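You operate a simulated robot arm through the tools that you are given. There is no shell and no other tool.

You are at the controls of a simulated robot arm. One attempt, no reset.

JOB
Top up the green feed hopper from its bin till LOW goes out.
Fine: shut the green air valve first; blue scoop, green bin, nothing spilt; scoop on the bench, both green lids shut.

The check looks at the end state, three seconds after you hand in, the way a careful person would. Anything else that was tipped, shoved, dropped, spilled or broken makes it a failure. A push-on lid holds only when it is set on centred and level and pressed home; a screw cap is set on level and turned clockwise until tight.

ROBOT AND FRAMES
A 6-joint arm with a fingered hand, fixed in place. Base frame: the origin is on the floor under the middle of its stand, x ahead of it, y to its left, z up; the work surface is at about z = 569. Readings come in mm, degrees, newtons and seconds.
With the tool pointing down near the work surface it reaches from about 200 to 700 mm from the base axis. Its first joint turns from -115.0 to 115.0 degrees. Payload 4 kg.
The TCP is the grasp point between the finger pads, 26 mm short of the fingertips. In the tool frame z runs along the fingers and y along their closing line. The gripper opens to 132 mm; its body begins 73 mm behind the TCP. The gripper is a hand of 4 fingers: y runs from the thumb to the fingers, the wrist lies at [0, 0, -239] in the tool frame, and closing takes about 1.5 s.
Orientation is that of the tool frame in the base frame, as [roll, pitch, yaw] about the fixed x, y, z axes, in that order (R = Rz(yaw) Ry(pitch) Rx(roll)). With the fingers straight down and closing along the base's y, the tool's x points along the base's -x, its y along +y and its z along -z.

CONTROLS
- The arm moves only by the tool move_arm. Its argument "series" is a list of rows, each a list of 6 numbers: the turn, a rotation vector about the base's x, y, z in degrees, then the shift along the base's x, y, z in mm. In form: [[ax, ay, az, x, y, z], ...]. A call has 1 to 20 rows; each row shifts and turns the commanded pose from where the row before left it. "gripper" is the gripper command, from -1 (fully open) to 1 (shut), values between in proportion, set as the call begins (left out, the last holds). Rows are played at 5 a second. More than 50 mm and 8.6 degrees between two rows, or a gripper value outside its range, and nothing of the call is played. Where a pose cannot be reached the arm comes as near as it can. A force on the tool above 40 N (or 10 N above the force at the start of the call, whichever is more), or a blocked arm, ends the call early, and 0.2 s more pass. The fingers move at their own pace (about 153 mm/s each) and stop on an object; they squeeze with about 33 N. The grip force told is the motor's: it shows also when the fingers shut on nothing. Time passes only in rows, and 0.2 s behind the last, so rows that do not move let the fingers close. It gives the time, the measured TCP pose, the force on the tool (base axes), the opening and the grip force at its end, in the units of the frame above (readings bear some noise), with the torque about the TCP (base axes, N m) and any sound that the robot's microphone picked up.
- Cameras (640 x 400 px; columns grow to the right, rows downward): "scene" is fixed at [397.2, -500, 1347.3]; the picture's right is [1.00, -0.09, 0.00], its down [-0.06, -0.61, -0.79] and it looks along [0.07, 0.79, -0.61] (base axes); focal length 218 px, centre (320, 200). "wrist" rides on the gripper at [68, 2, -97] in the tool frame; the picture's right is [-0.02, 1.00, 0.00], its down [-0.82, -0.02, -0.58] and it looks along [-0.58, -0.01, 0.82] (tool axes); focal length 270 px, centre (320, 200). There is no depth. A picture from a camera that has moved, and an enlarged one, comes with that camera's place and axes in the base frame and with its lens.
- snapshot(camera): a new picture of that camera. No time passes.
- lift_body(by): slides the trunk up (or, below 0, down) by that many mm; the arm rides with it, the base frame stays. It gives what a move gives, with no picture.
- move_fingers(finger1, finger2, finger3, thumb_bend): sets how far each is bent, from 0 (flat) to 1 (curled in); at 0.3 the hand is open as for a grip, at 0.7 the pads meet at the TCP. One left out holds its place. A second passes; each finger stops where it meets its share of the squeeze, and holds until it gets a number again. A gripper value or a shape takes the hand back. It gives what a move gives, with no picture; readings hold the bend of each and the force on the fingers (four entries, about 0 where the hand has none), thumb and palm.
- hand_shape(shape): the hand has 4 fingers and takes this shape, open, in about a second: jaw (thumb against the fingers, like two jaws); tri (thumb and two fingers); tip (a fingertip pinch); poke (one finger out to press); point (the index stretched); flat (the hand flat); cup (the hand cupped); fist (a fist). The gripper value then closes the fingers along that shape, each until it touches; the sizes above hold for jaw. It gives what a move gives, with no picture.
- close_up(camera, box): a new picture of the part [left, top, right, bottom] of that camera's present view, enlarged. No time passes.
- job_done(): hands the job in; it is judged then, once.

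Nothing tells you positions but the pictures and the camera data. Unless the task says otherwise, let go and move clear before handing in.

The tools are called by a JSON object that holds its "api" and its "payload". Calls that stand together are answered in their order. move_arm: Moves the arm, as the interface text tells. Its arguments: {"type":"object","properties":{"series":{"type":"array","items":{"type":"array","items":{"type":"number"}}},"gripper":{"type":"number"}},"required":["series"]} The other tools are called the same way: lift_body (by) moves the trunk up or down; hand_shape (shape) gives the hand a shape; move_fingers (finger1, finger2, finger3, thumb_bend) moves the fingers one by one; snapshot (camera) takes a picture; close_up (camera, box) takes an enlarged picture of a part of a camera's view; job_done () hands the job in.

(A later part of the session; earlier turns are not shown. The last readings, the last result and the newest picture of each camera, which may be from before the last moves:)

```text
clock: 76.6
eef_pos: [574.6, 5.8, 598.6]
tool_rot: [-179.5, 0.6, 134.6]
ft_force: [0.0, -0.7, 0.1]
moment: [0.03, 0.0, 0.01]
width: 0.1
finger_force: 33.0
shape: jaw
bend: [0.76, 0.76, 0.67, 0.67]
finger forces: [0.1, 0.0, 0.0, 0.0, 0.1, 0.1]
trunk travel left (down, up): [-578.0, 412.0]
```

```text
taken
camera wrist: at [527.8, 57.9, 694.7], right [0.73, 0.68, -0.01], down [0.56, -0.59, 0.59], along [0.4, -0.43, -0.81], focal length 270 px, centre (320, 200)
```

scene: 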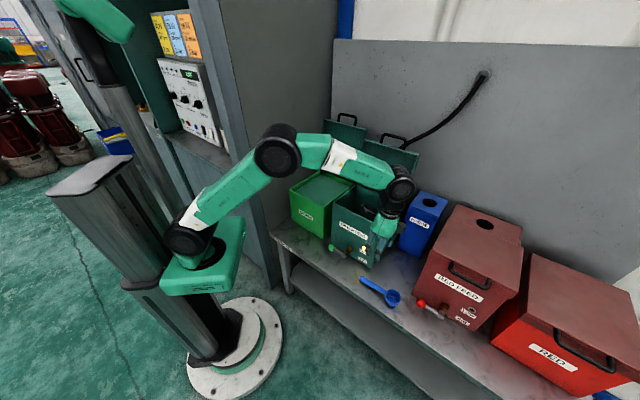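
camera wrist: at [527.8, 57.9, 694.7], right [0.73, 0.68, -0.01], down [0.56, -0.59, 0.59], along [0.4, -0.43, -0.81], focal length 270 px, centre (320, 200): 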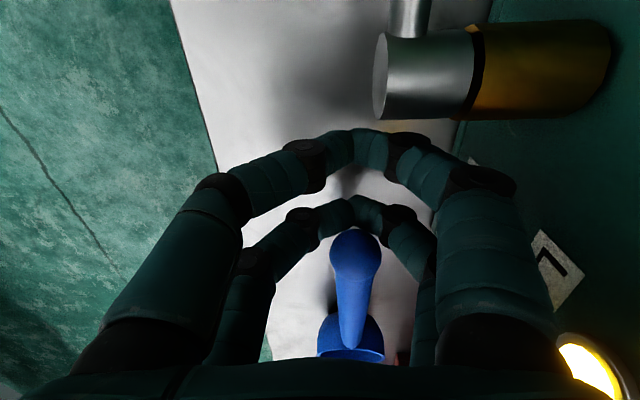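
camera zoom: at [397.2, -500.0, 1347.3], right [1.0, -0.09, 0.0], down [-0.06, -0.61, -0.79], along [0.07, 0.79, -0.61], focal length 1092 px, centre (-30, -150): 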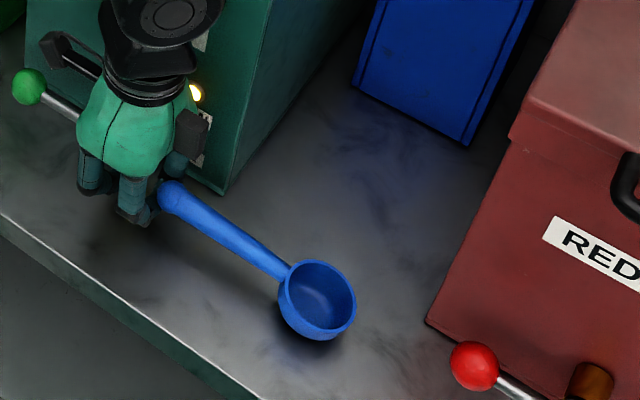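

That row was too long; I'll redo it with shorter steps, opening the hand only afterwards.

{"api": "move_arm", "payload": {"series": [[0, 0, 0, -3, 3, 2], [0, 0, 0, 0, 0, 40], [0, 0, 0, 0, 0, 45], [0, 0, 0, 15, -15, 40], [0, 0, 0, 25, -25, 20], [0, 0, 0, 20, -20, 10], [0, 0, 0, 0, 0, 0]]}}

{"api": "move_arm", "payload": {"series": [[0, 0, 0, 0, 0, 0], [0, 0, 0, 0, 0, 0], [0, 0, 0, 0, 0, 0], [0, 0, 0, 0, 0, 0]], "gripper": 0.09}}

{"api": "close_up", "payload": {"camera": "scene", "box": [350, 230, 430, 310]}}

{"api": "snapshot", "payload": {"camera": "wrist"}}

```text
clock: 78.2
eef_pos: [628.6, -52.4, 755.1]
tool_rot: [-179.6, 0.6, 134.5]
ft_force: [0.4, 0.1, 0.7]
moment: [0.0, -0.01, 0.02]
width: 0.0
finger_force: 32.7
shape: jaw
bend: [0.76, 0.76, 0.67, 0.67]
finger forces: [0.0, 0.1, 0.1, 0.0, 0.0, 0.1]
trunk travel left (down, up): [-578.0, 412.0]
```

```text
clock: 79.2
eef_pos: [628.4, -52.4, 755.9]
tool_rot: [-179.5, 0.6, 134.5]
ft_force: [-0.2, -0.5, -0.4]
moment: [0.04, -0.04, -0.04]
width: 59.6
finger_force: 0.1
shape: jaw
bend: [0.73, 0.73, 0.73, 0.7]
finger forces: [0.1, 0.0, 0.0, 0.0, 0.0, 0.1]
trunk travel left (down, up): [-578.0, 412.0]
```

```text
5.00 times, centred on (390, 270) of scene
camera zoom: at [397.2, -500.0, 1347.3], right [1.0, -0.09, 0.0], down [-0.06, -0.61, -0.79], along [0.07, 0.79, -0.61], focal length 1092 px, centre (-30, -150)
```

zoom: 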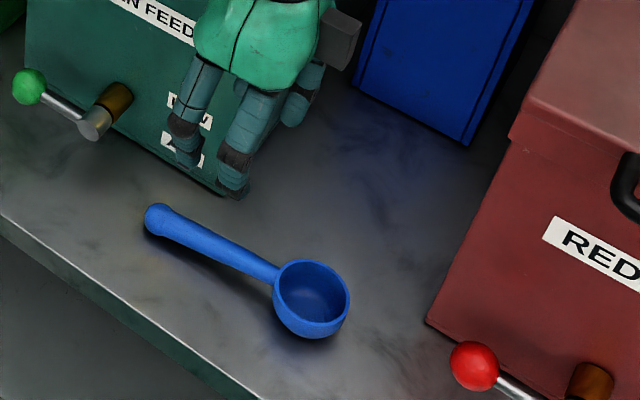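

```text
taken
camera wrist: at [582.1, 1.3, 851.6], right [0.73, 0.68, -0.01], down [0.56, -0.59, 0.59], along [0.4, -0.43, -0.81], focal length 270 px, centre (320, 200)
```

wrist: 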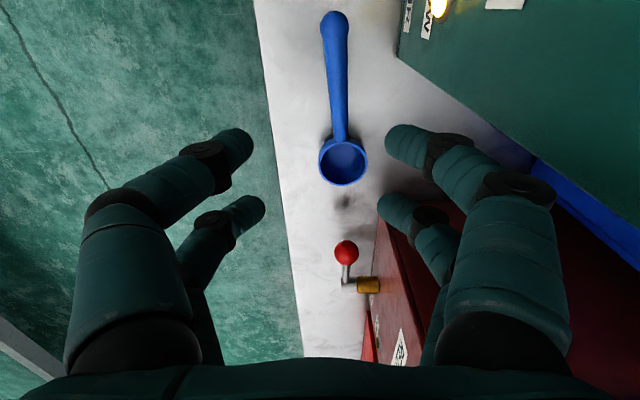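

The scoop lies on the bench again, handle to the left, turned about 4° from before, with its knob near (597, -2). From the two tries I know the pinch height should be about TCP z≈596 with the 10° tilt. I'll line up over the handle.

{"api": "move_arm", "payload": {"series": [[0, 0, 4.5, 1.1, 21.6, -30], [-3.25, -3.8, 0, 0, 0, -35], [-3.25, -3.8, 0, 0, 0, -35], [0, 0, 0, 0, 0, -20], [0, 0, 0, 0, 0, 0]]}}

{"api": "snapshot", "payload": {"camera": "wrist"}}

{"api": "close_up", "payload": {"camera": "scene", "box": [350, 230, 430, 310]}}

```text
clock: 80.4
eef_pos: [626.6, -31.5, 637.0]
tool_rot: [-179.6, 10.5, 138.9]
ft_force: [-12.9, -12.6, 3.4]
moment: [0.56, -0.45, 0.52]
width: 56.8
finger_force: 0.1
shape: jaw
bend: [0.73, 0.73, 0.73, 0.7]
finger forces: [17.0, 0.1, 0.0, 0.0, 0.0, 0.0]
trunk travel left (down, up): [-578.0, 412.0]
```

```text
taken
camera wrist: at [564.4, 27.1, 719.2], right [0.68, 0.74, 0.0], down [0.51, -0.47, 0.72], along [0.53, -0.49, -0.7], focal length 270 px, centre (320, 200)
```

wrist: 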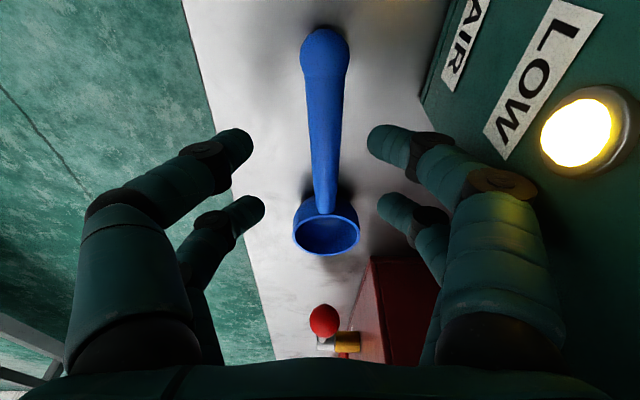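

```text
5.00 times, centred on (390, 270) of scene
camera zoom: at [397.2, -500.0, 1347.3], right [1.0, -0.09, 0.0], down [-0.06, -0.61, -0.79], along [0.07, 0.79, -0.61], focal length 1092 px, centre (-30, -150)
```

zoom: 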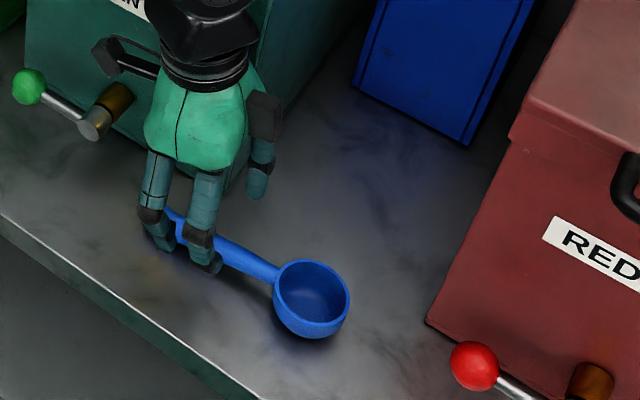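

My near knuckle touched the hopper front (the scoop now lies closer to it). I'll lift away, and first nudge the scoop a couple of centimetres toward the bench front with closed fingers from behind the handle.

{"api": "move_arm", "payload": {"series": [[0, 0, 0, -5, -5, 10], [0, 0, 0, 0, 0, 30], [3.25, 3.8, 0, 0, 0, 20], [3.25, 3.8, -4, 0, 0, 10], [0, 0, 0, 0, 0, 0]]}}

{"api": "move_arm", "payload": {"series": [[0, 0, 0, 25, 9, 0], [0, 0, 0, 25, 9, 0], [0, 0, 0, 0, 0, 0], [0, 0, 0, 0, 0, 0], [0, 0, 0, 0, 0, 0]], "gripper": 1}}

{"api": "snapshot", "payload": {"camera": "wrist"}}

{"api": "close_up", "payload": {"camera": "scene", "box": [310, 190, 430, 310]}}

```text
clock: 81.6
eef_pos: [624.4, -34.2, 705.9]
tool_rot: [-179.4, 0.5, 134.9]
ft_force: [-5.6, -3.7, -2.1]
moment: [0.0, -0.09, 0.18]
width: 58.1
finger_force: 0.0
shape: jaw
bend: [0.73, 0.73, 0.73, 0.7]
finger forces: [6.8, 0.1, 0.0, 0.0, 0.1, 0.1]
trunk travel left (down, up): [-578.0, 412.0]
```

```text
clock: 82.0
eef_pos: [639.8, -31.4, 707.1]
tool_rot: [-178.6, 0.1, 134.9]
ft_force: [-7.0, -10.1, 2.2]
moment: [0.41, -0.24, 0.17]
width: 0.3
finger_force: 17.6
shape: jaw
bend: [0.72, 0.61, 0.62, 0.69]
finger forces: [12.7, 0.1, 0.0, 0.0, 0.0, 0.0]
trunk travel left (down, up): [-578.0, 412.0]
stopped in row 2: the force on the tool passed its limit at 47 N (the readings are from after the stop); the commanded pose is now the measured one
```

```text
taken
camera wrist: at [594.3, 21.2, 802.8], right [0.72, 0.69, -0.02], down [0.57, -0.58, 0.58], along [0.39, -0.43, -0.81], focal length 270 px, centre (320, 200)
```

wrist: 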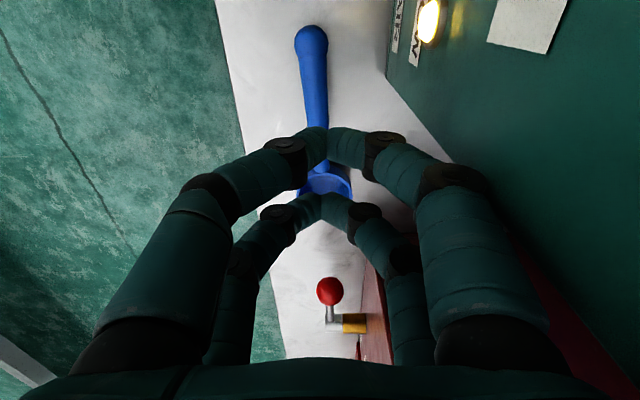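

```text
3.33 times, centred on (370, 250) of scene
camera zoom: at [397.2, -500.0, 1347.3], right [1.0, -0.09, 0.0], down [-0.06, -0.61, -0.79], along [0.07, 0.79, -0.61], focal length 728 px, centre (153, 33)
```

zoom: 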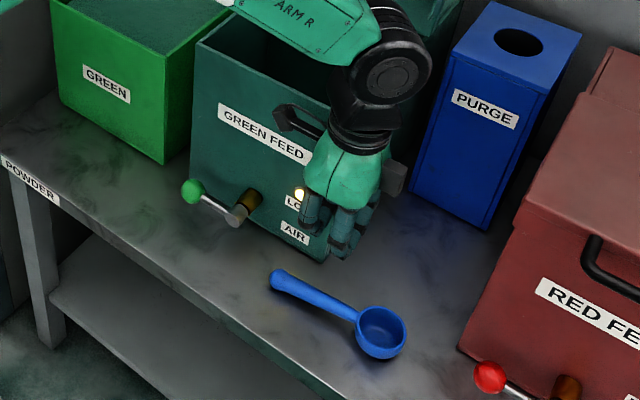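

I bumped the hopper front again with the side of the hand. I'll back straight off and check the hopper has not shifted.

{"api": "move_arm", "payload": {"series": [[0, 0, 0, -8, -8, 0], [0, 0, 0, -10, -10, 0], [0, 0, 0, 0, 0, 0]]}}

{"api": "close_up", "payload": {"camera": "scene", "box": [270, 190, 430, 290]}}

{"api": "close_up", "payload": {"camera": "scene", "box": [320, 220, 480, 320]}}

```text
clock: 82.8
eef_pos: [623.7, -47.4, 704.5]
tool_rot: [-178.7, 0.1, 135.1]
ft_force: [-0.2, 0.3, 0.1]
moment: [0.0, -0.01, 0.0]
width: 0.1
finger_force: 33.4
shape: jaw
bend: [0.72, 0.61, 0.62, 0.69]
finger forces: [0.0, 0.0, 0.0, 0.0, 0.1, 0.0]
trunk travel left (down, up): [-578.0, 412.0]
```

```text
4.00 times, centred on (350, 240) of scene
camera zoom: at [397.2, -500.0, 1347.3], right [1.0, -0.09, 0.0], down [-0.06, -0.61, -0.79], along [0.07, 0.79, -0.61], focal length 874 px, centre (200, 40)
```

zoom: 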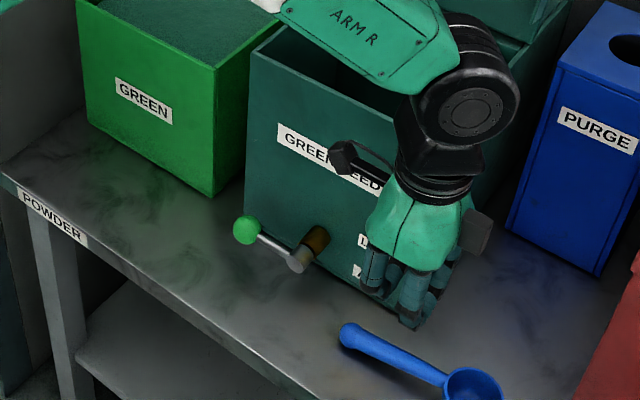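

```text
4.00 times, centred on (400, 270) of scene
camera zoom: at [397.2, -500.0, 1347.3], right [1.0, -0.09, 0.0], down [-0.06, -0.61, -0.79], along [0.07, 0.79, -0.61], focal length 874 px, centre (0, -80)
```

zoom: 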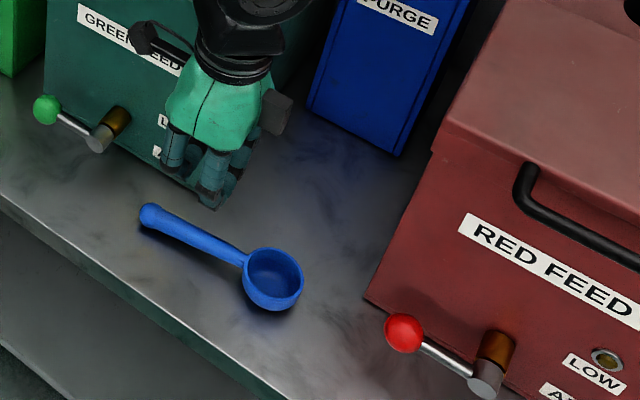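

The hopper is where it was. I'll turn the hand by 90° so it is slim next to the hopper, then come down behind the scoop's handle.

{"api": "move_arm", "payload": {"series": [[0, 0, 7.5, 2, -2, 0], [0, 0, 7.5, 2, -2, 0], [0, 0, 7.5, 2, -2, 0], [0, 0, 7.5, 2, -2, 0], [0, 0, 7.5, 2, -2, 0], [0, 0, 7.5, 2, -2, 0], [0, 0, 7.5, 1.5, -1.5, 0], [0, 0, 7.5, 1, -1, 0], [0, 0, 7.5, 0, 0, 0], [0, 0, 7.5, 0, 0, 0], [0, 0, 7.5, 0, 0, 0], [0, 0, 7.5, 0, 0, 0], [0, 0, 0, 0, 0, 0]]}}

{"api": "snapshot", "payload": {"camera": "wrist"}}

```text
clock: 85.6
eef_pos: [636.2, -62.1, 705.9]
tool_rot: [-178.6, 0.1, -134.9]
ft_force: [-0.3, -0.3, -0.5]
moment: [-0.03, 0.03, 0.04]
width: 0.2
finger_force: 33.0
shape: jaw
bend: [0.72, 0.61, 0.62, 0.69]
finger forces: [0.0, 0.0, 0.0, 0.1, 0.0, 0.1]
trunk travel left (down, up): [-578.0, 412.0]
```

```text
taken
camera wrist: at [586.0, -106.8, 802.5], right [-0.69, 0.72, -0.02], down [0.58, 0.57, 0.58], along [0.43, 0.39, -0.81], focal length 270 px, centre (320, 200)
```

wrist: 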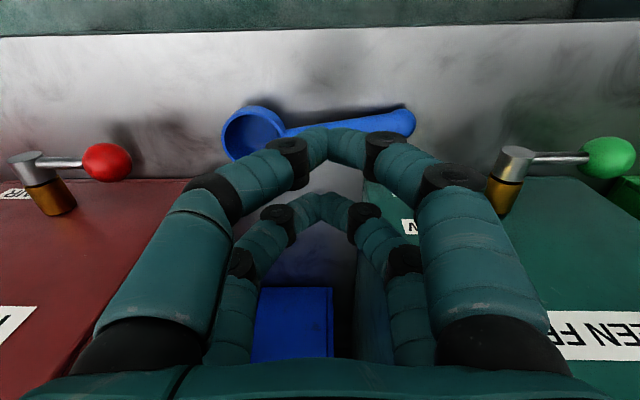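

{"api": "move_arm", "payload": {"series": [[0, 0, 0, 2.8, -2.8, 0], [0, 0, 0, 15, 15, 0], [0, 0, 0, 15, 15, 0], [0, 0, 0, 14, 14, 0], [0, 0, 0, 0, 0, 0]]}}

{"api": "snapshot", "payload": {"camera": "wrist"}}

{"api": "close_up", "payload": {"camera": "scene", "box": [340, 200, 440, 300]}}

```text
clock: 86.8
eef_pos: [684.2, -21.4, 705.3]
tool_rot: [-178.6, 0.1, -134.9]
ft_force: [5.3, -7.8, -0.7]
moment: [0.23, 0.11, -0.09]
width: 0.0
finger_force: 32.6
shape: jaw
bend: [0.72, 0.61, 0.61, 0.69]
finger forces: [0.1, 8.8, 0.1, 0.0, 0.0, 0.8]
trunk travel left (down, up): [-578.0, 412.0]
```

```text
taken
camera wrist: at [633.1, -65.9, 801.7], right [-0.69, 0.72, -0.02], down [0.58, 0.57, 0.58], along [0.43, 0.39, -0.81], focal length 270 px, centre (320, 200)
```

wrist: 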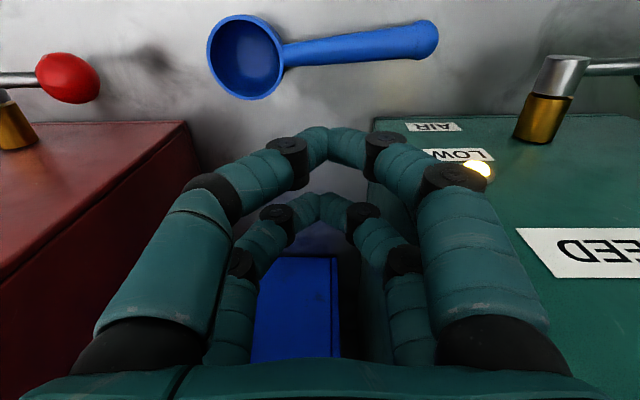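

```text
4.00 times, centred on (390, 250) of scene
camera zoom: at [397.2, -500.0, 1347.3], right [1.0, -0.09, 0.0], down [-0.06, -0.61, -0.79], along [0.07, 0.79, -0.61], focal length 874 px, centre (40, 0)
```

zoom: 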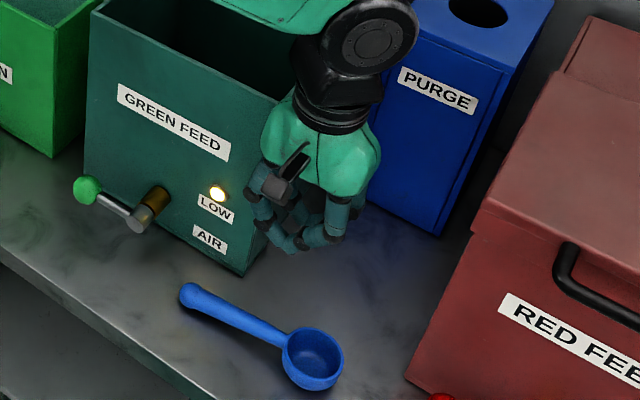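

My far finger brushes the hopper's side here, so this side is too tight. Instead I'll back out and grasp the handle with the hand yawed 10°, which keeps the knuckles clear of the hopper.

{"api": "move_arm", "payload": {"series": [[0, 0, 0, 3, -3, 0], [0, 0, 0, -15, -15, 0], [0, 0, 0, -15, -15, 0], [0, 0, 0, -16, -16, 0]]}}

{"api": "move_arm", "payload": {"series": [[0, 0, -7.7, 0, 0, 0], [0, 0, -7.7, 0, 0, 0], [0, 0, -7.7, 0, 0, 0], [0, 0, -7.7, 0, 0, 0], [0, 0, -7.7, 0, 0, 0], [0, 0, -7.7, 0, 0, 0], [0, 0, -7.7, 0, 0, 0], [0, 0, -7.7, 0, 0, 0], [0, 0, -7.7, 0, 0, 0], [0, 0, -7.7, 0, 0, 0], [0, 0, -7.7, 0, 0, 0], [0, 0, -7.7, 0, 0, 0], [0, 0, -7.7, 0, 0, 0], [-3.5, -2.5, 0, 0, 0, 0], [-3.5, -2.5, 0, 0, 0, 0], [0, 0, 0, 0, 0, 0]], "gripper": 0.25}}

{"api": "snapshot", "payload": {"camera": "wrist"}}

```text
clock: 87.8
eef_pos: [641.8, -69.3, 706.4]
tool_rot: [-178.6, 0.1, -134.9]
ft_force: [0.3, 0.2, -0.8]
moment: [-0.01, 0.0, 0.0]
width: 0.0
finger_force: 32.8
shape: jaw
bend: [0.72, 0.61, 0.62, 0.69]
finger forces: [0.0, 0.1, 0.0, 0.0, 0.0, 0.0]
trunk travel left (down, up): [-578.0, 412.0]
```

```text
clock: 91.2
eef_pos: [640.2, -69.9, 706.3]
tool_rot: [-178.7, 8.9, 124.9]
ft_force: [0.0, 0.1, 0.4]
moment: [-0.01, -0.02, -0.01]
width: 49.1
finger_force: 0.0
shape: jaw
bend: [0.74, 0.74, 0.74, 0.7]
finger forces: [0.1, 0.0, 0.1, 0.1, 0.0, 0.0]
trunk travel left (down, up): [-578.0, 412.0]
```

```text
taken
camera wrist: at [597.0, 1.0, 790.9], right [0.84, 0.55, -0.02], down [0.41, -0.59, 0.7], along [0.37, -0.59, -0.72], focal length 270 px, centre (320, 200)
```

wrist: 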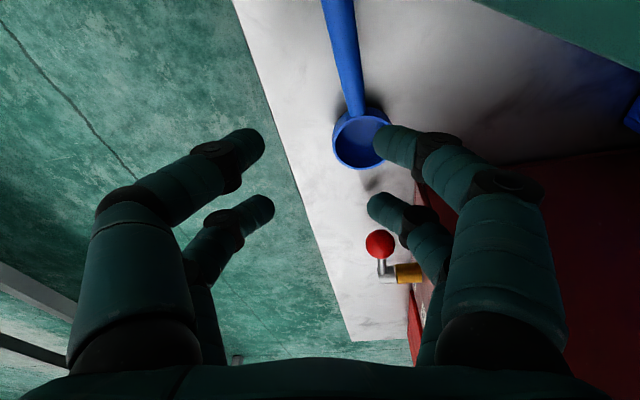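

{"api": "move_arm", "payload": {"series": [[0, 0, 0, -0.7, 14, 0], [0, 0, 0, 0, 13.6, -10], [0, 0, 0, 0, 0, -35], [0, 0, 0, 0, 0, -25], [0, 0, 0, 0, 0, 0]]}}

{"api": "snapshot", "payload": {"camera": "wrist"}}

{"api": "close_up", "payload": {"camera": "scene", "box": [340, 220, 440, 320]}}

```text
clock: 92.4
eef_pos: [638.2, -44.3, 633.9]
tool_rot: [-178.8, 8.8, 125.0]
ft_force: [0.5, -0.1, 0.6]
moment: [0.02, 0.02, 0.01]
width: 48.9
finger_force: 0.0
shape: jaw
bend: [0.74, 0.74, 0.74, 0.7]
finger forces: [0.0, 0.0, 0.1, 0.1, 0.1, 0.0]
trunk travel left (down, up): [-578.0, 412.0]
```

```text
taken
camera wrist: at [594.3, 26.4, 718.5], right [0.84, 0.55, -0.02], down [0.41, -0.59, 0.69], along [0.37, -0.59, -0.72], focal length 270 px, centre (320, 200)
```

wrist: 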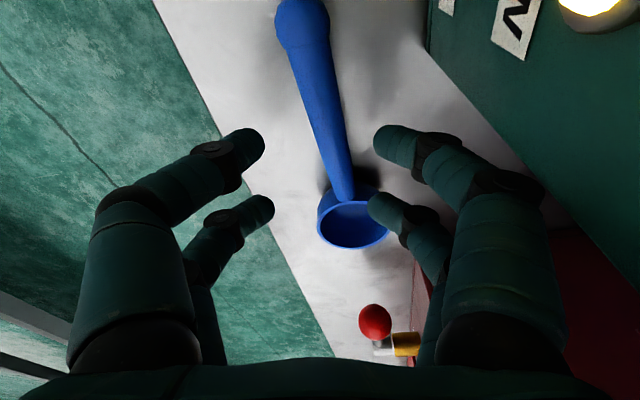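

```text
4.00 times, centred on (390, 270) of scene
camera zoom: at [397.2, -500.0, 1347.3], right [1.0, -0.09, 0.0], down [-0.06, -0.61, -0.79], along [0.07, 0.79, -0.61], focal length 874 px, centre (40, -80)
```

zoom: 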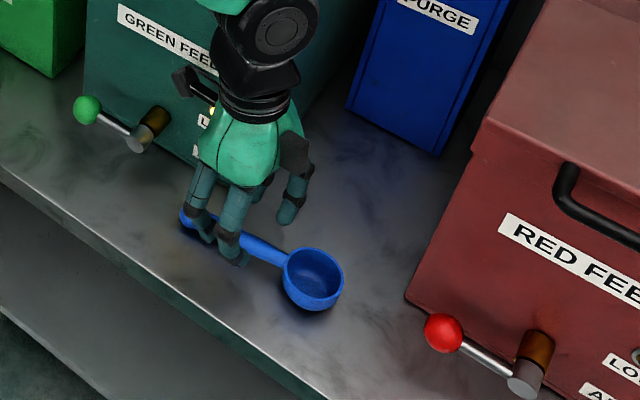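

The handle lies between the finger pairs and the knuckles clear the hopper. I'll centre, lower to pinch height (~596.5) and close.

{"api": "move_arm", "payload": {"series": [[0, 0, 0, 1.1, 3.9, -12], [0, 0, 0, 0, 0, -13], [0, 0, 0, 0, 0, -12], [0, 0, 0, 0, 0, 0]]}}

{"api": "snapshot", "payload": {"camera": "wrist"}}

{"api": "close_up", "payload": {"camera": "scene", "box": [340, 220, 440, 320]}}

```text
clock: 93.4
eef_pos: [640.3, -39.3, 596.2]
tool_rot: [-178.7, 8.7, 125.0]
ft_force: [0.0, -0.4, 0.8]
moment: [0.03, -0.03, 0.03]
width: 49.2
finger_force: 0.0
shape: jaw
bend: [0.74, 0.74, 0.74, 0.7]
finger forces: [0.1, 0.1, 0.0, 0.0, 0.1, 0.1]
trunk travel left (down, up): [-578.0, 412.0]
```

```text
taken
camera wrist: at [596.9, 31.5, 682.4], right [0.84, 0.55, -0.02], down [0.41, -0.59, 0.69], along [0.37, -0.59, -0.72], focal length 270 px, centre (320, 200)
```

wrist: 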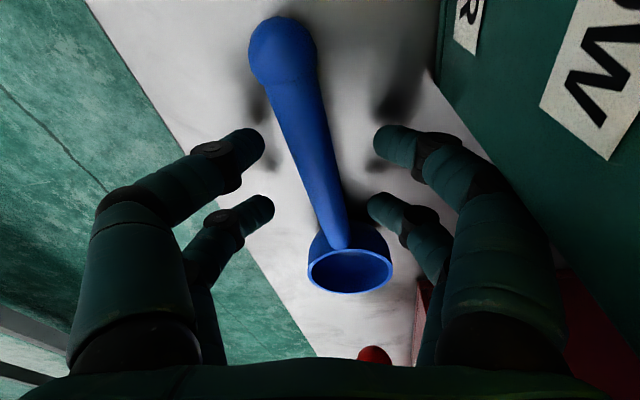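

```text
4.00 times, centred on (390, 270) of scene
camera zoom: at [397.2, -500.0, 1347.3], right [1.0, -0.09, 0.0], down [-0.06, -0.61, -0.79], along [0.07, 0.79, -0.61], focal length 874 px, centre (40, -80)
```

zoom: 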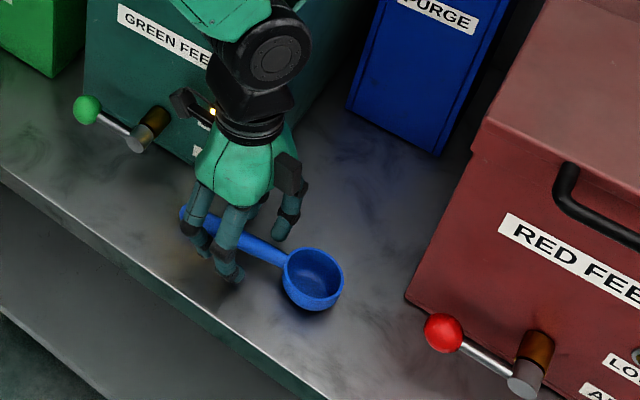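

Good alignment. Closing now.

{"api": "move_arm", "payload": {"series": [[0, 0, 0, 0, 0, 0], [0, 0, 0, 0, 0, 0], [0, 0, 0, 0, 0, 0], [0, 0, 0, 0, 0, 0], [0, 0, 0, 0, 0, 0], [0, 0, 0, 0, 0, 0], [0, 0, 0, 0, 0, 0], [0, 0, 0, 0, 0, 0]], "gripper": 1}}

{"api": "snapshot", "payload": {"camera": "wrist"}}

{"api": "close_up", "payload": {"camera": "scene", "box": [340, 220, 440, 320]}}

```text
clock: 95.2
eef_pos: [641.0, -38.8, 598.3]
tool_rot: [-178.6, 8.8, 125.1]
ft_force: [0.5, 0.7, 1.0]
moment: [0.05, -0.02, -0.01]
width: 14.5
finger_force: 32.6
shape: jaw
bend: [0.71, 0.73, 0.71, 0.71]
finger forces: [30.3, 28.7, 30.5, 0.0, 28.5, 0.0]
trunk travel left (down, up): [-578.0, 412.0]
```

```text
taken
camera wrist: at [596.9, 31.5, 682.6], right [0.84, 0.55, -0.02], down [0.41, -0.59, 0.69], along [0.37, -0.59, -0.72], focal length 270 px, centre (320, 200)
```

wrist: 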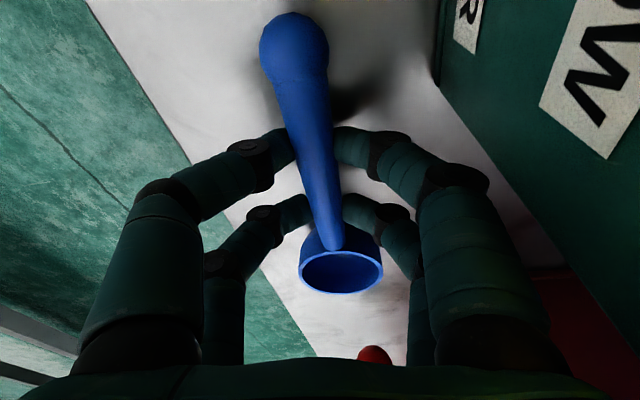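

```text
4.00 times, centred on (390, 270) of scene
camera zoom: at [397.2, -500.0, 1347.3], right [1.0, -0.09, 0.0], down [-0.06, -0.61, -0.79], along [0.07, 0.79, -0.61], focal length 874 px, centre (40, -80)
```

zoom: 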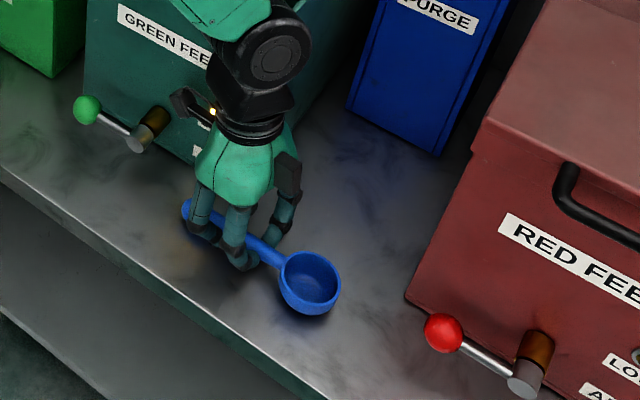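

A proper pinch: all four digits press with about 30 N on the 14.5 mm handle. I'll lift a little and check.

{"api": "move_arm", "payload": {"series": [[0, 0, 0, 0, 0, 5], [0, 0, 0, 0, 0, 10], [0, 0, 0, 0, 0, 15], [0, 0, 0, 0, 0, 20], [0, 0, 0, 0, 0, 0]]}}

{"api": "snapshot", "payload": {"camera": "wrist"}}

{"api": "close_up", "payload": {"camera": "scene", "box": [340, 200, 440, 300]}}

```text
clock: 96.4
eef_pos: [638.2, -39.8, 648.8]
tool_rot: [-178.7, 8.7, 125.0]
ft_force: [-0.7, 0.2, -1.2]
moment: [0.04, 0.01, 0.01]
width: 14.1
finger_force: 32.9
shape: jaw
bend: [0.71, 0.73, 0.71, 0.71]
finger forces: [30.4, 28.5, 30.4, 0.0, 28.5, 0.0]
trunk travel left (down, up): [-578.0, 412.0]
```

```text
taken
camera wrist: at [594.3, 31.0, 735.1], right [0.84, 0.55, -0.02], down [0.41, -0.59, 0.69], along [0.37, -0.59, -0.72], focal length 270 px, centre (320, 200)
```

wrist: 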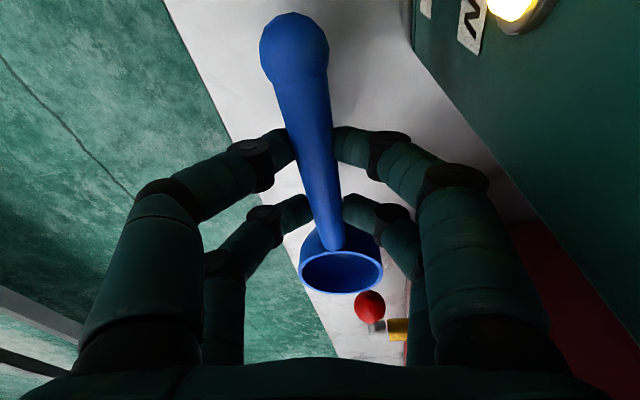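

```text
4.00 times, centred on (390, 250) of scene
camera zoom: at [397.2, -500.0, 1347.3], right [1.0, -0.09, 0.0], down [-0.06, -0.61, -0.79], along [0.07, 0.79, -0.61], focal length 874 px, centre (40, 0)
```

zoom: 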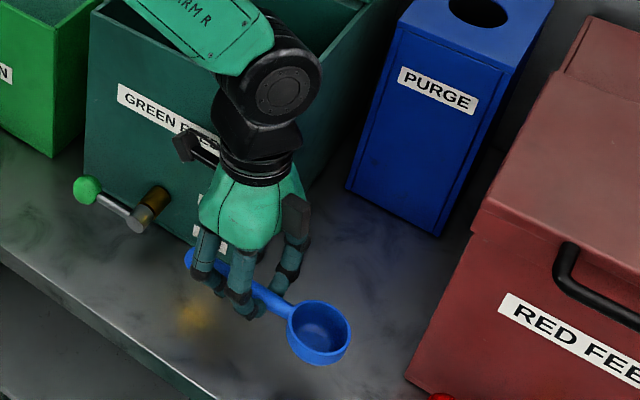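

The scoop is held rigidly, bowl to the right of the hand. I'll raise it, square the hand up, and do an empty trial of the pouring motion over the hopper before scooping.

{"api": "move_arm", "payload": {"series": [[0, 0, 0, 0, 0, 40], [0, 0, 0, 0, 0, 45], [3.5, 2.5, 0, 0, 0, 45], [3.5, 2.5, 0, 0, 0, 45], [0, 0, 5, 0, 0, 45], [0, 0, 5, 0, 0, 45], [0, 0, 0, 0, 0, 0]]}}

{"api": "snapshot", "payload": {"camera": "wrist"}}

{"api": "snapshot", "payload": {"camera": "scene"}}

```text
clock: 98.0
eef_pos: [639.9, -36.4, 915.5]
tool_rot: [-178.6, 0.1, 135.0]
ft_force: [-0.2, -1.2, -0.3]
moment: [0.0, 0.04, -0.02]
width: 14.1
finger_force: 32.9
shape: jaw
bend: [0.71, 0.73, 0.71, 0.71]
finger forces: [30.4, 28.5, 30.7, 0.0, 28.4, 0.0]
trunk travel left (down, up): [-578.0, 412.0]
```

```text
taken
camera wrist: at [595.4, 15.5, 1012.1], right [0.72, 0.69, -0.02], down [0.57, -0.58, 0.58], along [0.39, -0.43, -0.81], focal length 270 px, centre (320, 200)
```

wrist: 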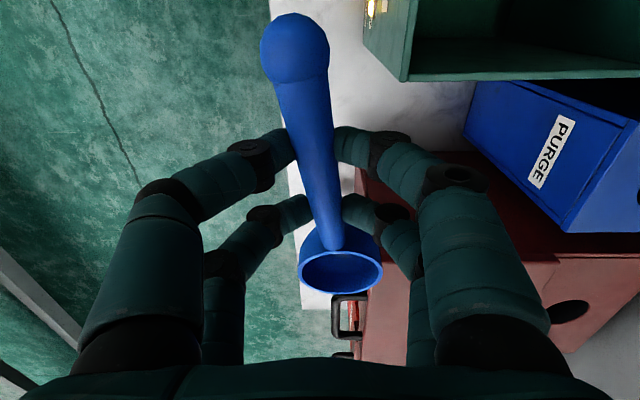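

```text
taken
```

scene: 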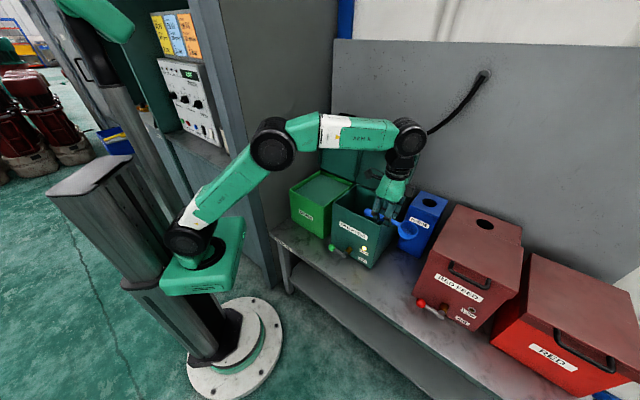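

The scoop is level at rest when the hand has its 8.7° tilt. I'll go over the hopper and try the pouring turn with the empty scoop.

{"api": "move_arm", "payload": {"series": [[-1.5, -1.5, 0, -7.7, 36.8, 1], [-1.5, -1.5, 0, -7.7, 36.8, 1], [-1.5, -1.5, 0, -7.7, 36.8, 1], [-1.6, -1.6, 0, -7.7, 36.8, 1], [0, 0, 0, -7.7, 36.8, 1], [0, 0, 0, -7.7, 36.8, 1], [0, 0, 0, 0, 0, 0]]}}

{"api": "snapshot", "payload": {"camera": "wrist"}}

{"api": "close_up", "payload": {"camera": "scene", "box": [270, 100, 430, 220]}}

```text
clock: 99.6
eef_pos: [594.5, 180.3, 921.1]
tool_rot: [-178.6, 8.8, 135.0]
ft_force: [1.0, 1.8, -0.9]
moment: [0.02, 0.04, 0.0]
width: 13.9
finger_force: 33.1
shape: jaw
bend: [0.71, 0.73, 0.71, 0.71]
finger forces: [30.5, 28.7, 30.8, 0.0, 28.3, 0.0]
trunk travel left (down, up): [-578.0, 412.0]
```

```text
taken
camera wrist: at [538.1, 244.3, 1006.6], right [0.73, 0.69, -0.02], down [0.5, -0.51, 0.7], along [0.47, -0.52, -0.72], focal length 270 px, centre (320, 200)
```

wrist: 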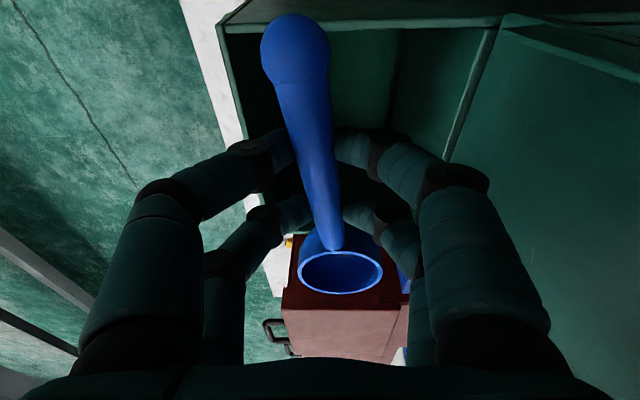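

```text
3.33 times, centred on (350, 160) of scene
camera zoom: at [397.2, -500.0, 1347.3], right [1.0, -0.09, 0.0], down [-0.06, -0.61, -0.79], along [0.07, 0.79, -0.61], focal length 728 px, centre (220, 333)
```

zoom: 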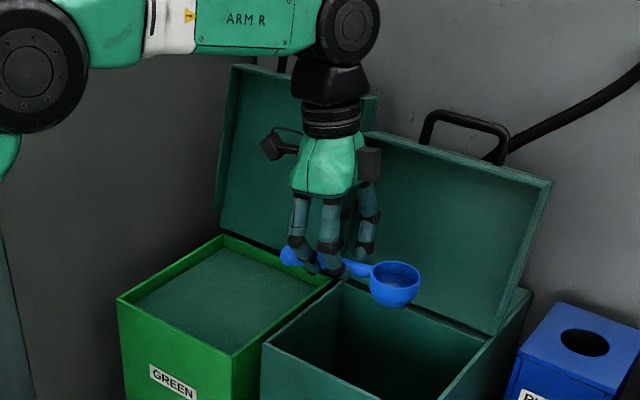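

Now the trial turn: rolling the scoop about its handle by about 104°.

{"api": "move_arm", "payload": {"series": [[5.657, -5.657, 0, 0, 0, 0], [5.657, -5.657, 0, 0, 0, 0], [5.657, -5.657, 0, 0, 0, 0], [5.657, -5.657, 0, 0, 0, 0], [5.657, -5.657, 0, 0, 0, 0], [5.657, -5.657, 0, 0, 0, 0], [5.657, -5.657, 0, 0, 0, 0], [5.657, -5.657, 0, 0, 0, 0], [5.657, -5.657, 0, 0, 0, 0], [5.657, -5.657, 0, 0, 0, 0], [5.657, -5.657, 0, 0, 0, 0], [5.657, -5.657, 0, 0, 0, 0], [5.657, -5.657, 0, 0, 0, 0], [0, 0, 0, 0, 0, 0]]}}

{"api": "snapshot", "payload": {"camera": "wrist"}}

{"api": "close_up", "payload": {"camera": "scene", "box": [270, 100, 430, 220]}}

```text
clock: 102.6
eef_pos: [599.3, 181.4, 923.1]
tool_rot: [77.5, -2.5, 126.6]
ft_force: [-0.2, 0.1, -0.4]
moment: [0.04, 0.06, 0.0]
width: 13.4
finger_force: 33.3
shape: jaw
bend: [0.71, 0.73, 0.71, 0.71]
finger forces: [30.2, 28.6, 32.6, 0.0, 27.2, 0.1]
out of reach, approached as far as the arm can: row 13
trunk travel left (down, up): [-578.0, 412.0]
```

```text
taken
camera wrist: at [481.8, 181.1, 907.3], right [-0.13, -0.18, 0.97], down [0.03, -0.98, -0.18], along [0.99, 0.01, 0.14], focal length 270 px, centre (320, 200)
```

wrist: 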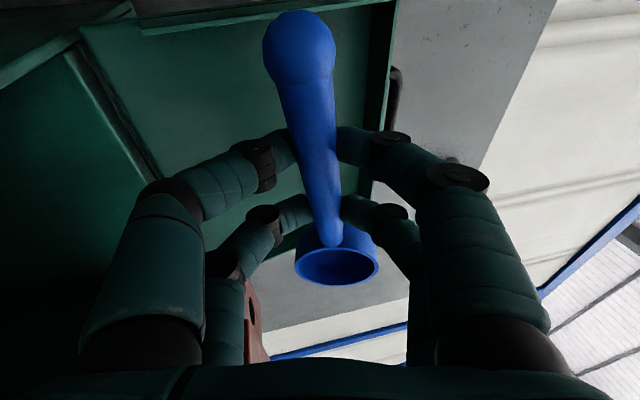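

```text
3.33 times, centred on (350, 160) of scene
camera zoom: at [397.2, -500.0, 1347.3], right [1.0, -0.09, 0.0], down [-0.06, -0.61, -0.79], along [0.07, 0.79, -0.61], focal length 728 px, centre (220, 333)
```

zoom: 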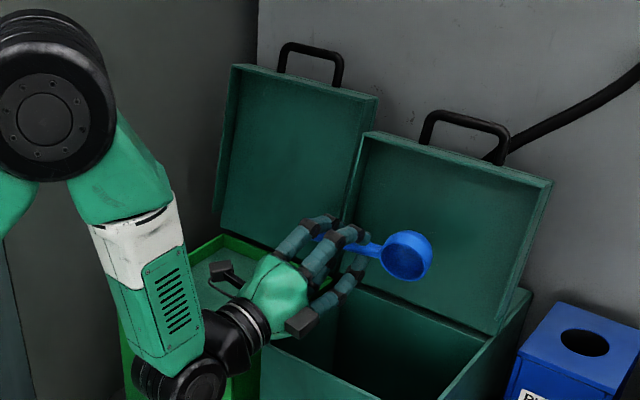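

The turn works to about 103° before the wrist limit. Lowering the trunk should let the hand point further up; I'll raise the hand with the arm and then lower the trunk, and try turning more.

{"api": "move_arm", "payload": {"series": [[0, 0, 0, 0, 0, 40], [0, 0, 0, 0, 0, 40], [0, 0, 0, 0, 0, 40], [0, 0, 0, 0, 0, 40], [0, 0, 0, 0, 0, 0]]}}

{"api": "lift_body", "payload": {"by": -150}}

{"api": "move_arm", "payload": {"series": [[5.657, -5.657, 0, 0, 0, 0], [5.657, -5.657, 0, 0, 0, 0], [0, 0, 0, 0, 0, 0]]}}

{"api": "close_up", "payload": {"camera": "scene", "box": [250, 100, 430, 220]}}

```text
clock: 103.8
eef_pos: [596.2, 179.9, 1085.8]
tool_rot: [77.4, -2.2, 126.5]
ft_force: [-0.8, 0.9, -0.2]
moment: [0.0, 0.04, 0.0]
width: 13.5
finger_force: 33.1
shape: jaw
bend: [0.71, 0.73, 0.71, 0.71]
finger forces: [29.8, 28.7, 32.8, 0.0, 26.9, 0.1]
trunk travel left (down, up): [-578.0, 412.0]
```

```text
clock: 105.5
eef_pos: [596.6, 178.9, 935.2]
tool_rot: [77.5, -2.2, 126.5]
ft_force: [-0.8, -0.7, 0.0]
moment: [0.06, 0.08, 0.03]
width: 13.3
finger_force: 33.4
shape: jaw
bend: [0.71, 0.73, 0.71, 0.71]
finger forces: [29.8, 28.6, 32.7, 0.1, 26.9, 0.0]
trunk travel left (down, up): [-428.0, 562.0]
```

```text
clock: 106.3
eef_pos: [596.1, 179.0, 934.0]
tool_rot: [61.5, -4.4, 127.4]
ft_force: [0.5, -0.6, -0.5]
moment: [0.03, 0.04, 0.01]
width: 13.7
finger_force: 33.3
shape: jaw
bend: [0.71, 0.73, 0.71, 0.71]
finger forces: [29.5, 28.8, 32.9, 0.0, 26.5, 0.0]
trunk travel left (down, up): [-428.0, 562.0]
```

```text
3.33 times, centred on (340, 160) of scene
camera zoom: at [397.2, -500.0, 1347.3], right [1.0, -0.09, 0.0], down [-0.06, -0.61, -0.79], along [0.07, 0.79, -0.61], focal length 728 px, centre (253, 333)
```

zoom: 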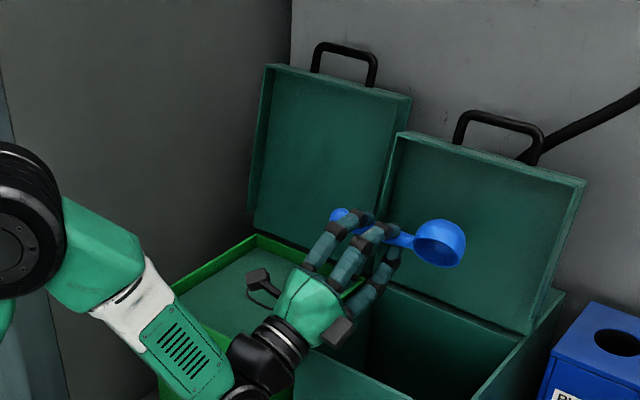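

Now 118° is reachable and the grip holds. I'll turn the scoop back level here to see whether this trunk height also works for carrying.

{"api": "move_arm", "payload": {"series": [[-5.657, 5.657, 0, 0, 0, 0], [-5.657, 5.657, 0, 0, 0, 0], [-5.657, 5.657, 0, 0, 0, 0], [-5.657, 5.657, 0, 0, 0, 0], [-5.657, 5.657, 0, 0, 0, 0], [-5.657, 5.657, 0, 0, 0, 0], [-5.657, 5.657, 0, 0, 0, 0], [-5.657, 5.657, 0, 0, 0, 0], [-5.657, 5.657, 0, 0, 0, 0], [-5.657, 5.657, 0, 0, 0, 0], [-5.657, 5.657, 0, 0, 0, 0], [-5.657, 5.657, 0, 0, 0, 0], [-5.657, 5.657, 0, 0, 0, 0], [-5.657, 5.657, 0, 0, 0, 0], [-5.0, 5.0, 0, 0, 0, 0], [0, 0, 0, 0, 0, 0]]}}

{"api": "snapshot", "payload": {"camera": "scene"}}

```text
clock: 109.8
eef_pos: [582.6, 175.9, 922.8]
tool_rot: [-179.5, 8.8, 134.8]
ft_force: [-1.0, -0.4, -0.5]
moment: [0.0, 0.0, 0.02]
width: 9.1
finger_force: 33.0
shape: jaw
bend: [0.72, 0.75, 0.73, 0.74]
finger forces: [0.0, 0.0, 0.0, 0.0, 0.1, 0.0]
out of reach, approached as far as the arm can: row 15
trunk travel left (down, up): [-428.0, 562.0]
```

```text
taken
```

scene: 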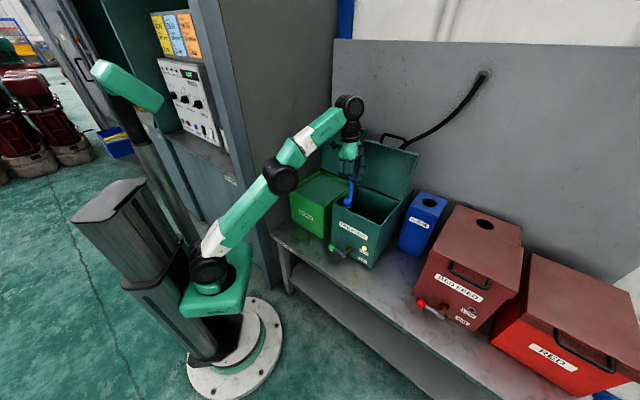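

The grip reading changed — the scoop has slipped. I'll look closely.

{"api": "close_up", "payload": {"camera": "scene", "box": [310, 130, 410, 230]}}

{"api": "snapshot", "payload": {"camera": "wrist"}}

```text
4.00 times, centred on (360, 180) of scene
camera zoom: at [397.2, -500.0, 1347.3], right [1.0, -0.09, 0.0], down [-0.06, -0.61, -0.79], along [0.07, 0.79, -0.61], focal length 874 px, centre (160, 280)
```

zoom: 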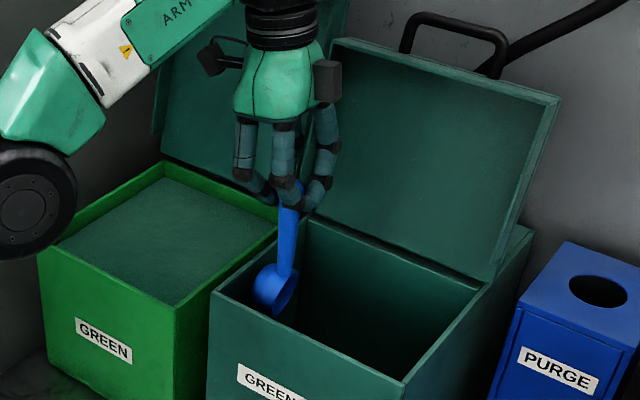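

```text
taken
camera wrist: at [526.8, 236.1, 1007.5], right [0.73, 0.69, 0.0], down [0.49, -0.52, 0.7], along [0.48, -0.51, -0.72], focal length 270 px, centre (320, 200)
```

wrist: 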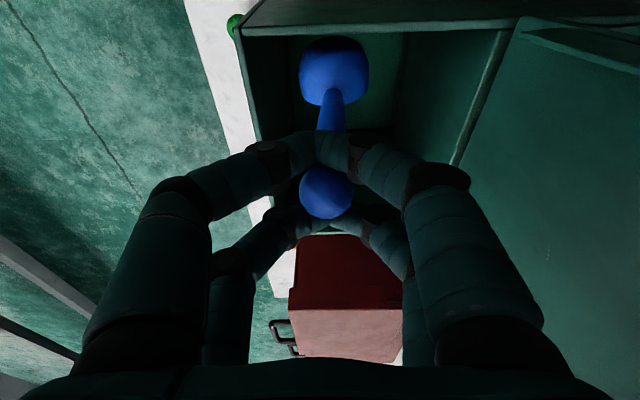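

The scoop has swung down and hangs by its knob between the finger pairs over the hopper. I'll let one tick pass and see whether it is held.

{"api": "move_arm", "payload": {"series": [[0, 0, 0, 0, 0, 0]]}}

{"api": "close_up", "payload": {"camera": "scene", "box": [310, 130, 410, 230]}}

{"api": "snapshot", "payload": {"camera": "wrist"}}

```text
clock: 110.2
eef_pos: [583.4, 174.6, 922.1]
tool_rot: [-179.6, 8.9, 134.8]
ft_force: [0.8, -0.2, -0.5]
moment: [-0.03, 0.02, -0.02]
width: 9.5
finger_force: 32.9
shape: jaw
bend: [0.72, 0.75, 0.73, 0.74]
finger forces: [0.0, 0.0, 0.0, 0.0, 0.0, 0.0]
trunk travel left (down, up): [-428.0, 562.0]
```

```text
4.00 times, centred on (360, 180) of scene
camera zoom: at [397.2, -500.0, 1347.3], right [1.0, -0.09, 0.0], down [-0.06, -0.61, -0.79], along [0.07, 0.79, -0.61], focal length 874 px, centre (160, 280)
```

zoom: 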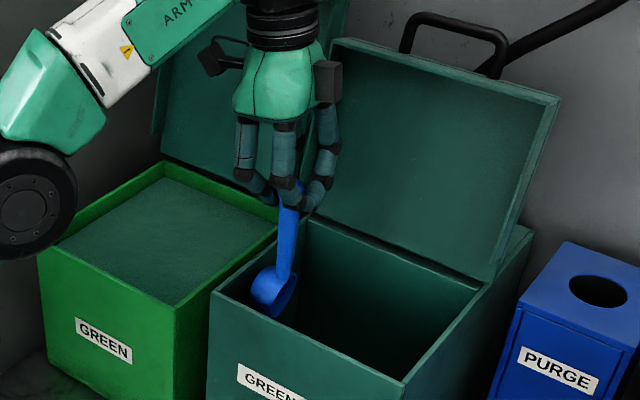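

```text
taken
camera wrist: at [527.5, 236.1, 1007.2], right [0.73, 0.69, 0.0], down [0.49, -0.52, 0.7], along [0.48, -0.51, -0.72], focal length 270 px, centre (320, 200)
```

wrist: 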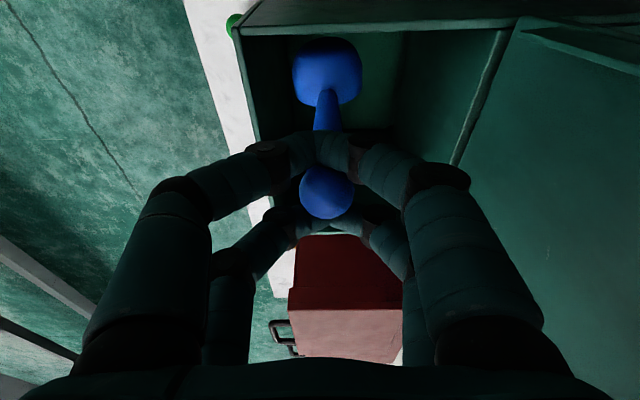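

The scoop hangs securely by its knob in the finger cage, just swinging slightly. I'll take it back over the bench, gently: trunk up first, then back out over the front.

{"api": "lift_body", "payload": {"by": 150}}

{"api": "close_up", "payload": {"camera": "scene", "box": [300, 60, 420, 200]}}

{"api": "snapshot", "payload": {"camera": "wrist"}}

```text
clock: 111.9
eef_pos: [584.2, 174.6, 1072.3]
tool_rot: [-179.6, 8.7, 134.8]
ft_force: [0.3, 0.9, -1.3]
moment: [-0.02, 0.01, 0.0]
width: 9.1
finger_force: 33.1
shape: jaw
bend: [0.72, 0.75, 0.73, 0.74]
finger forces: [0.0, 0.1, 0.0, 0.0, 0.0, 0.1]
trunk travel left (down, up): [-578.0, 412.0]
```

```text
2.86 times, centred on (360, 130) of scene
camera zoom: at [397.2, -500.0, 1347.3], right [1.0, -0.09, 0.0], down [-0.06, -0.61, -0.79], along [0.07, 0.79, -0.61], focal length 624 px, centre (206, 400)
```

zoom: 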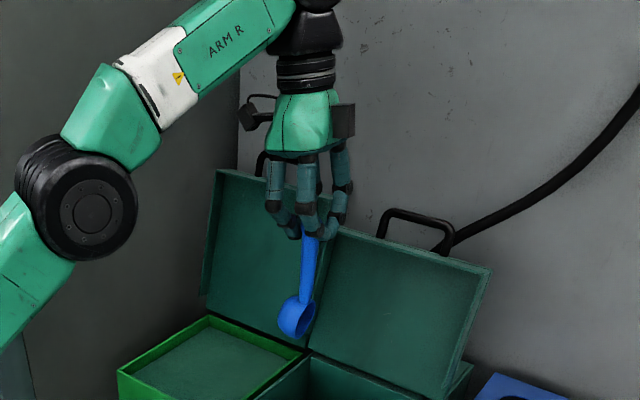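

```text
taken
camera wrist: at [527.5, 236.1, 1157.2], right [0.73, 0.69, 0.0], down [0.49, -0.52, 0.7], along [0.48, -0.51, -0.72], focal length 270 px, centre (320, 200)
```

wrist: 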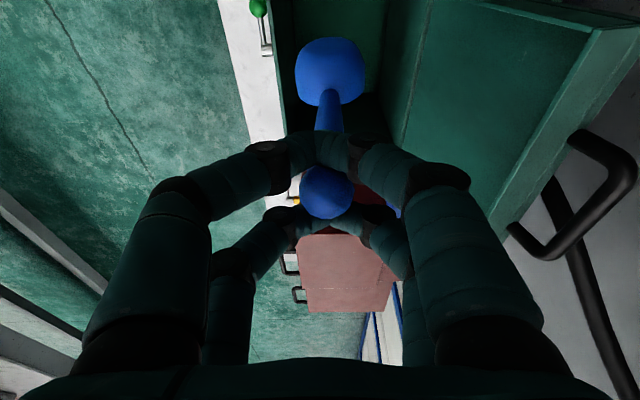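

It hangs steadily. I'll move out over the bench front and then along to the free area on the right.

{"api": "move_arm", "payload": {"series": [[0, 0, 0, -12, -12, 0], [0, 0, 0, -22, -22, 0], [0, 0, 0, -25, -25, 0], [0, 0, 0, -25, -25, 0], [0, 0, 0, -16, -16, 0], [0, 0, 0, 12, -12, -10], [0, 0, 0, 25, -25, -20], [0, 0, 0, 25, -25, -20], [0, 0, 0, 25, -25, -20], [0, 0, 0, 25, -25, -20], [0, 0, 0, 25, -25, -20], [0, 0, 0, 25, -25, -20], [0, 0, 0, 20, -20, -20], [0, 0, 0, 10, -10, -10], [0, 0, 0, 0, 0, 0]]}}

{"api": "snapshot", "payload": {"camera": "scene"}}

{"api": "snapshot", "payload": {"camera": "wrist"}}

```text
clock: 115.1
eef_pos: [676.3, -120.1, 911.0]
tool_rot: [-179.7, 8.8, 134.7]
ft_force: [-0.7, 0.1, -0.5]
moment: [-0.02, 0.05, 0.01]
width: 9.0
finger_force: 32.4
shape: jaw
bend: [0.72, 0.75, 0.73, 0.74]
finger forces: [0.0, 0.0, 0.0, 0.1, 0.0, 0.0]
trunk travel left (down, up): [-578.0, 412.0]
```

```text
taken
```

scene: 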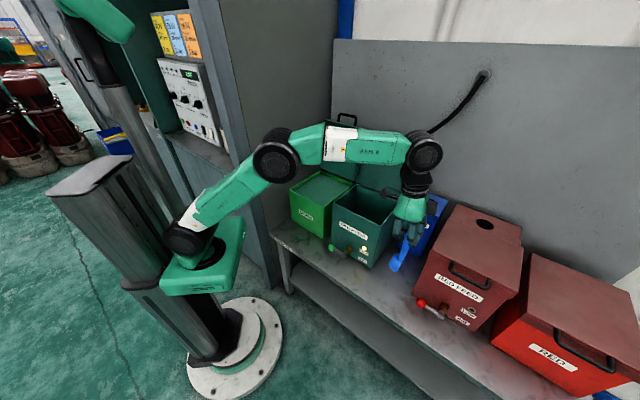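

```text
taken
camera wrist: at [619.6, -58.7, 996.4], right [0.73, 0.69, 0.0], down [0.49, -0.52, 0.7], along [0.48, -0.51, -0.72], focal length 270 px, centre (320, 200)
```

wrist: 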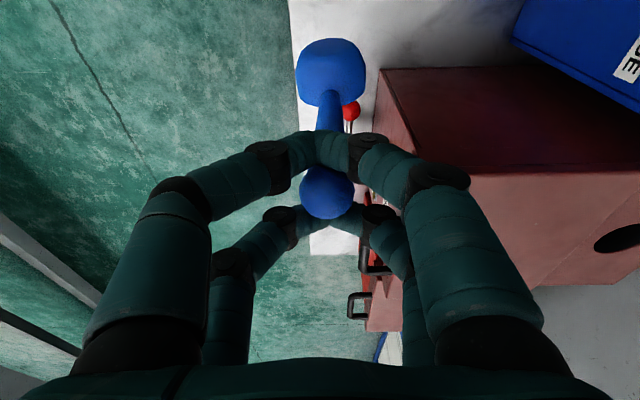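

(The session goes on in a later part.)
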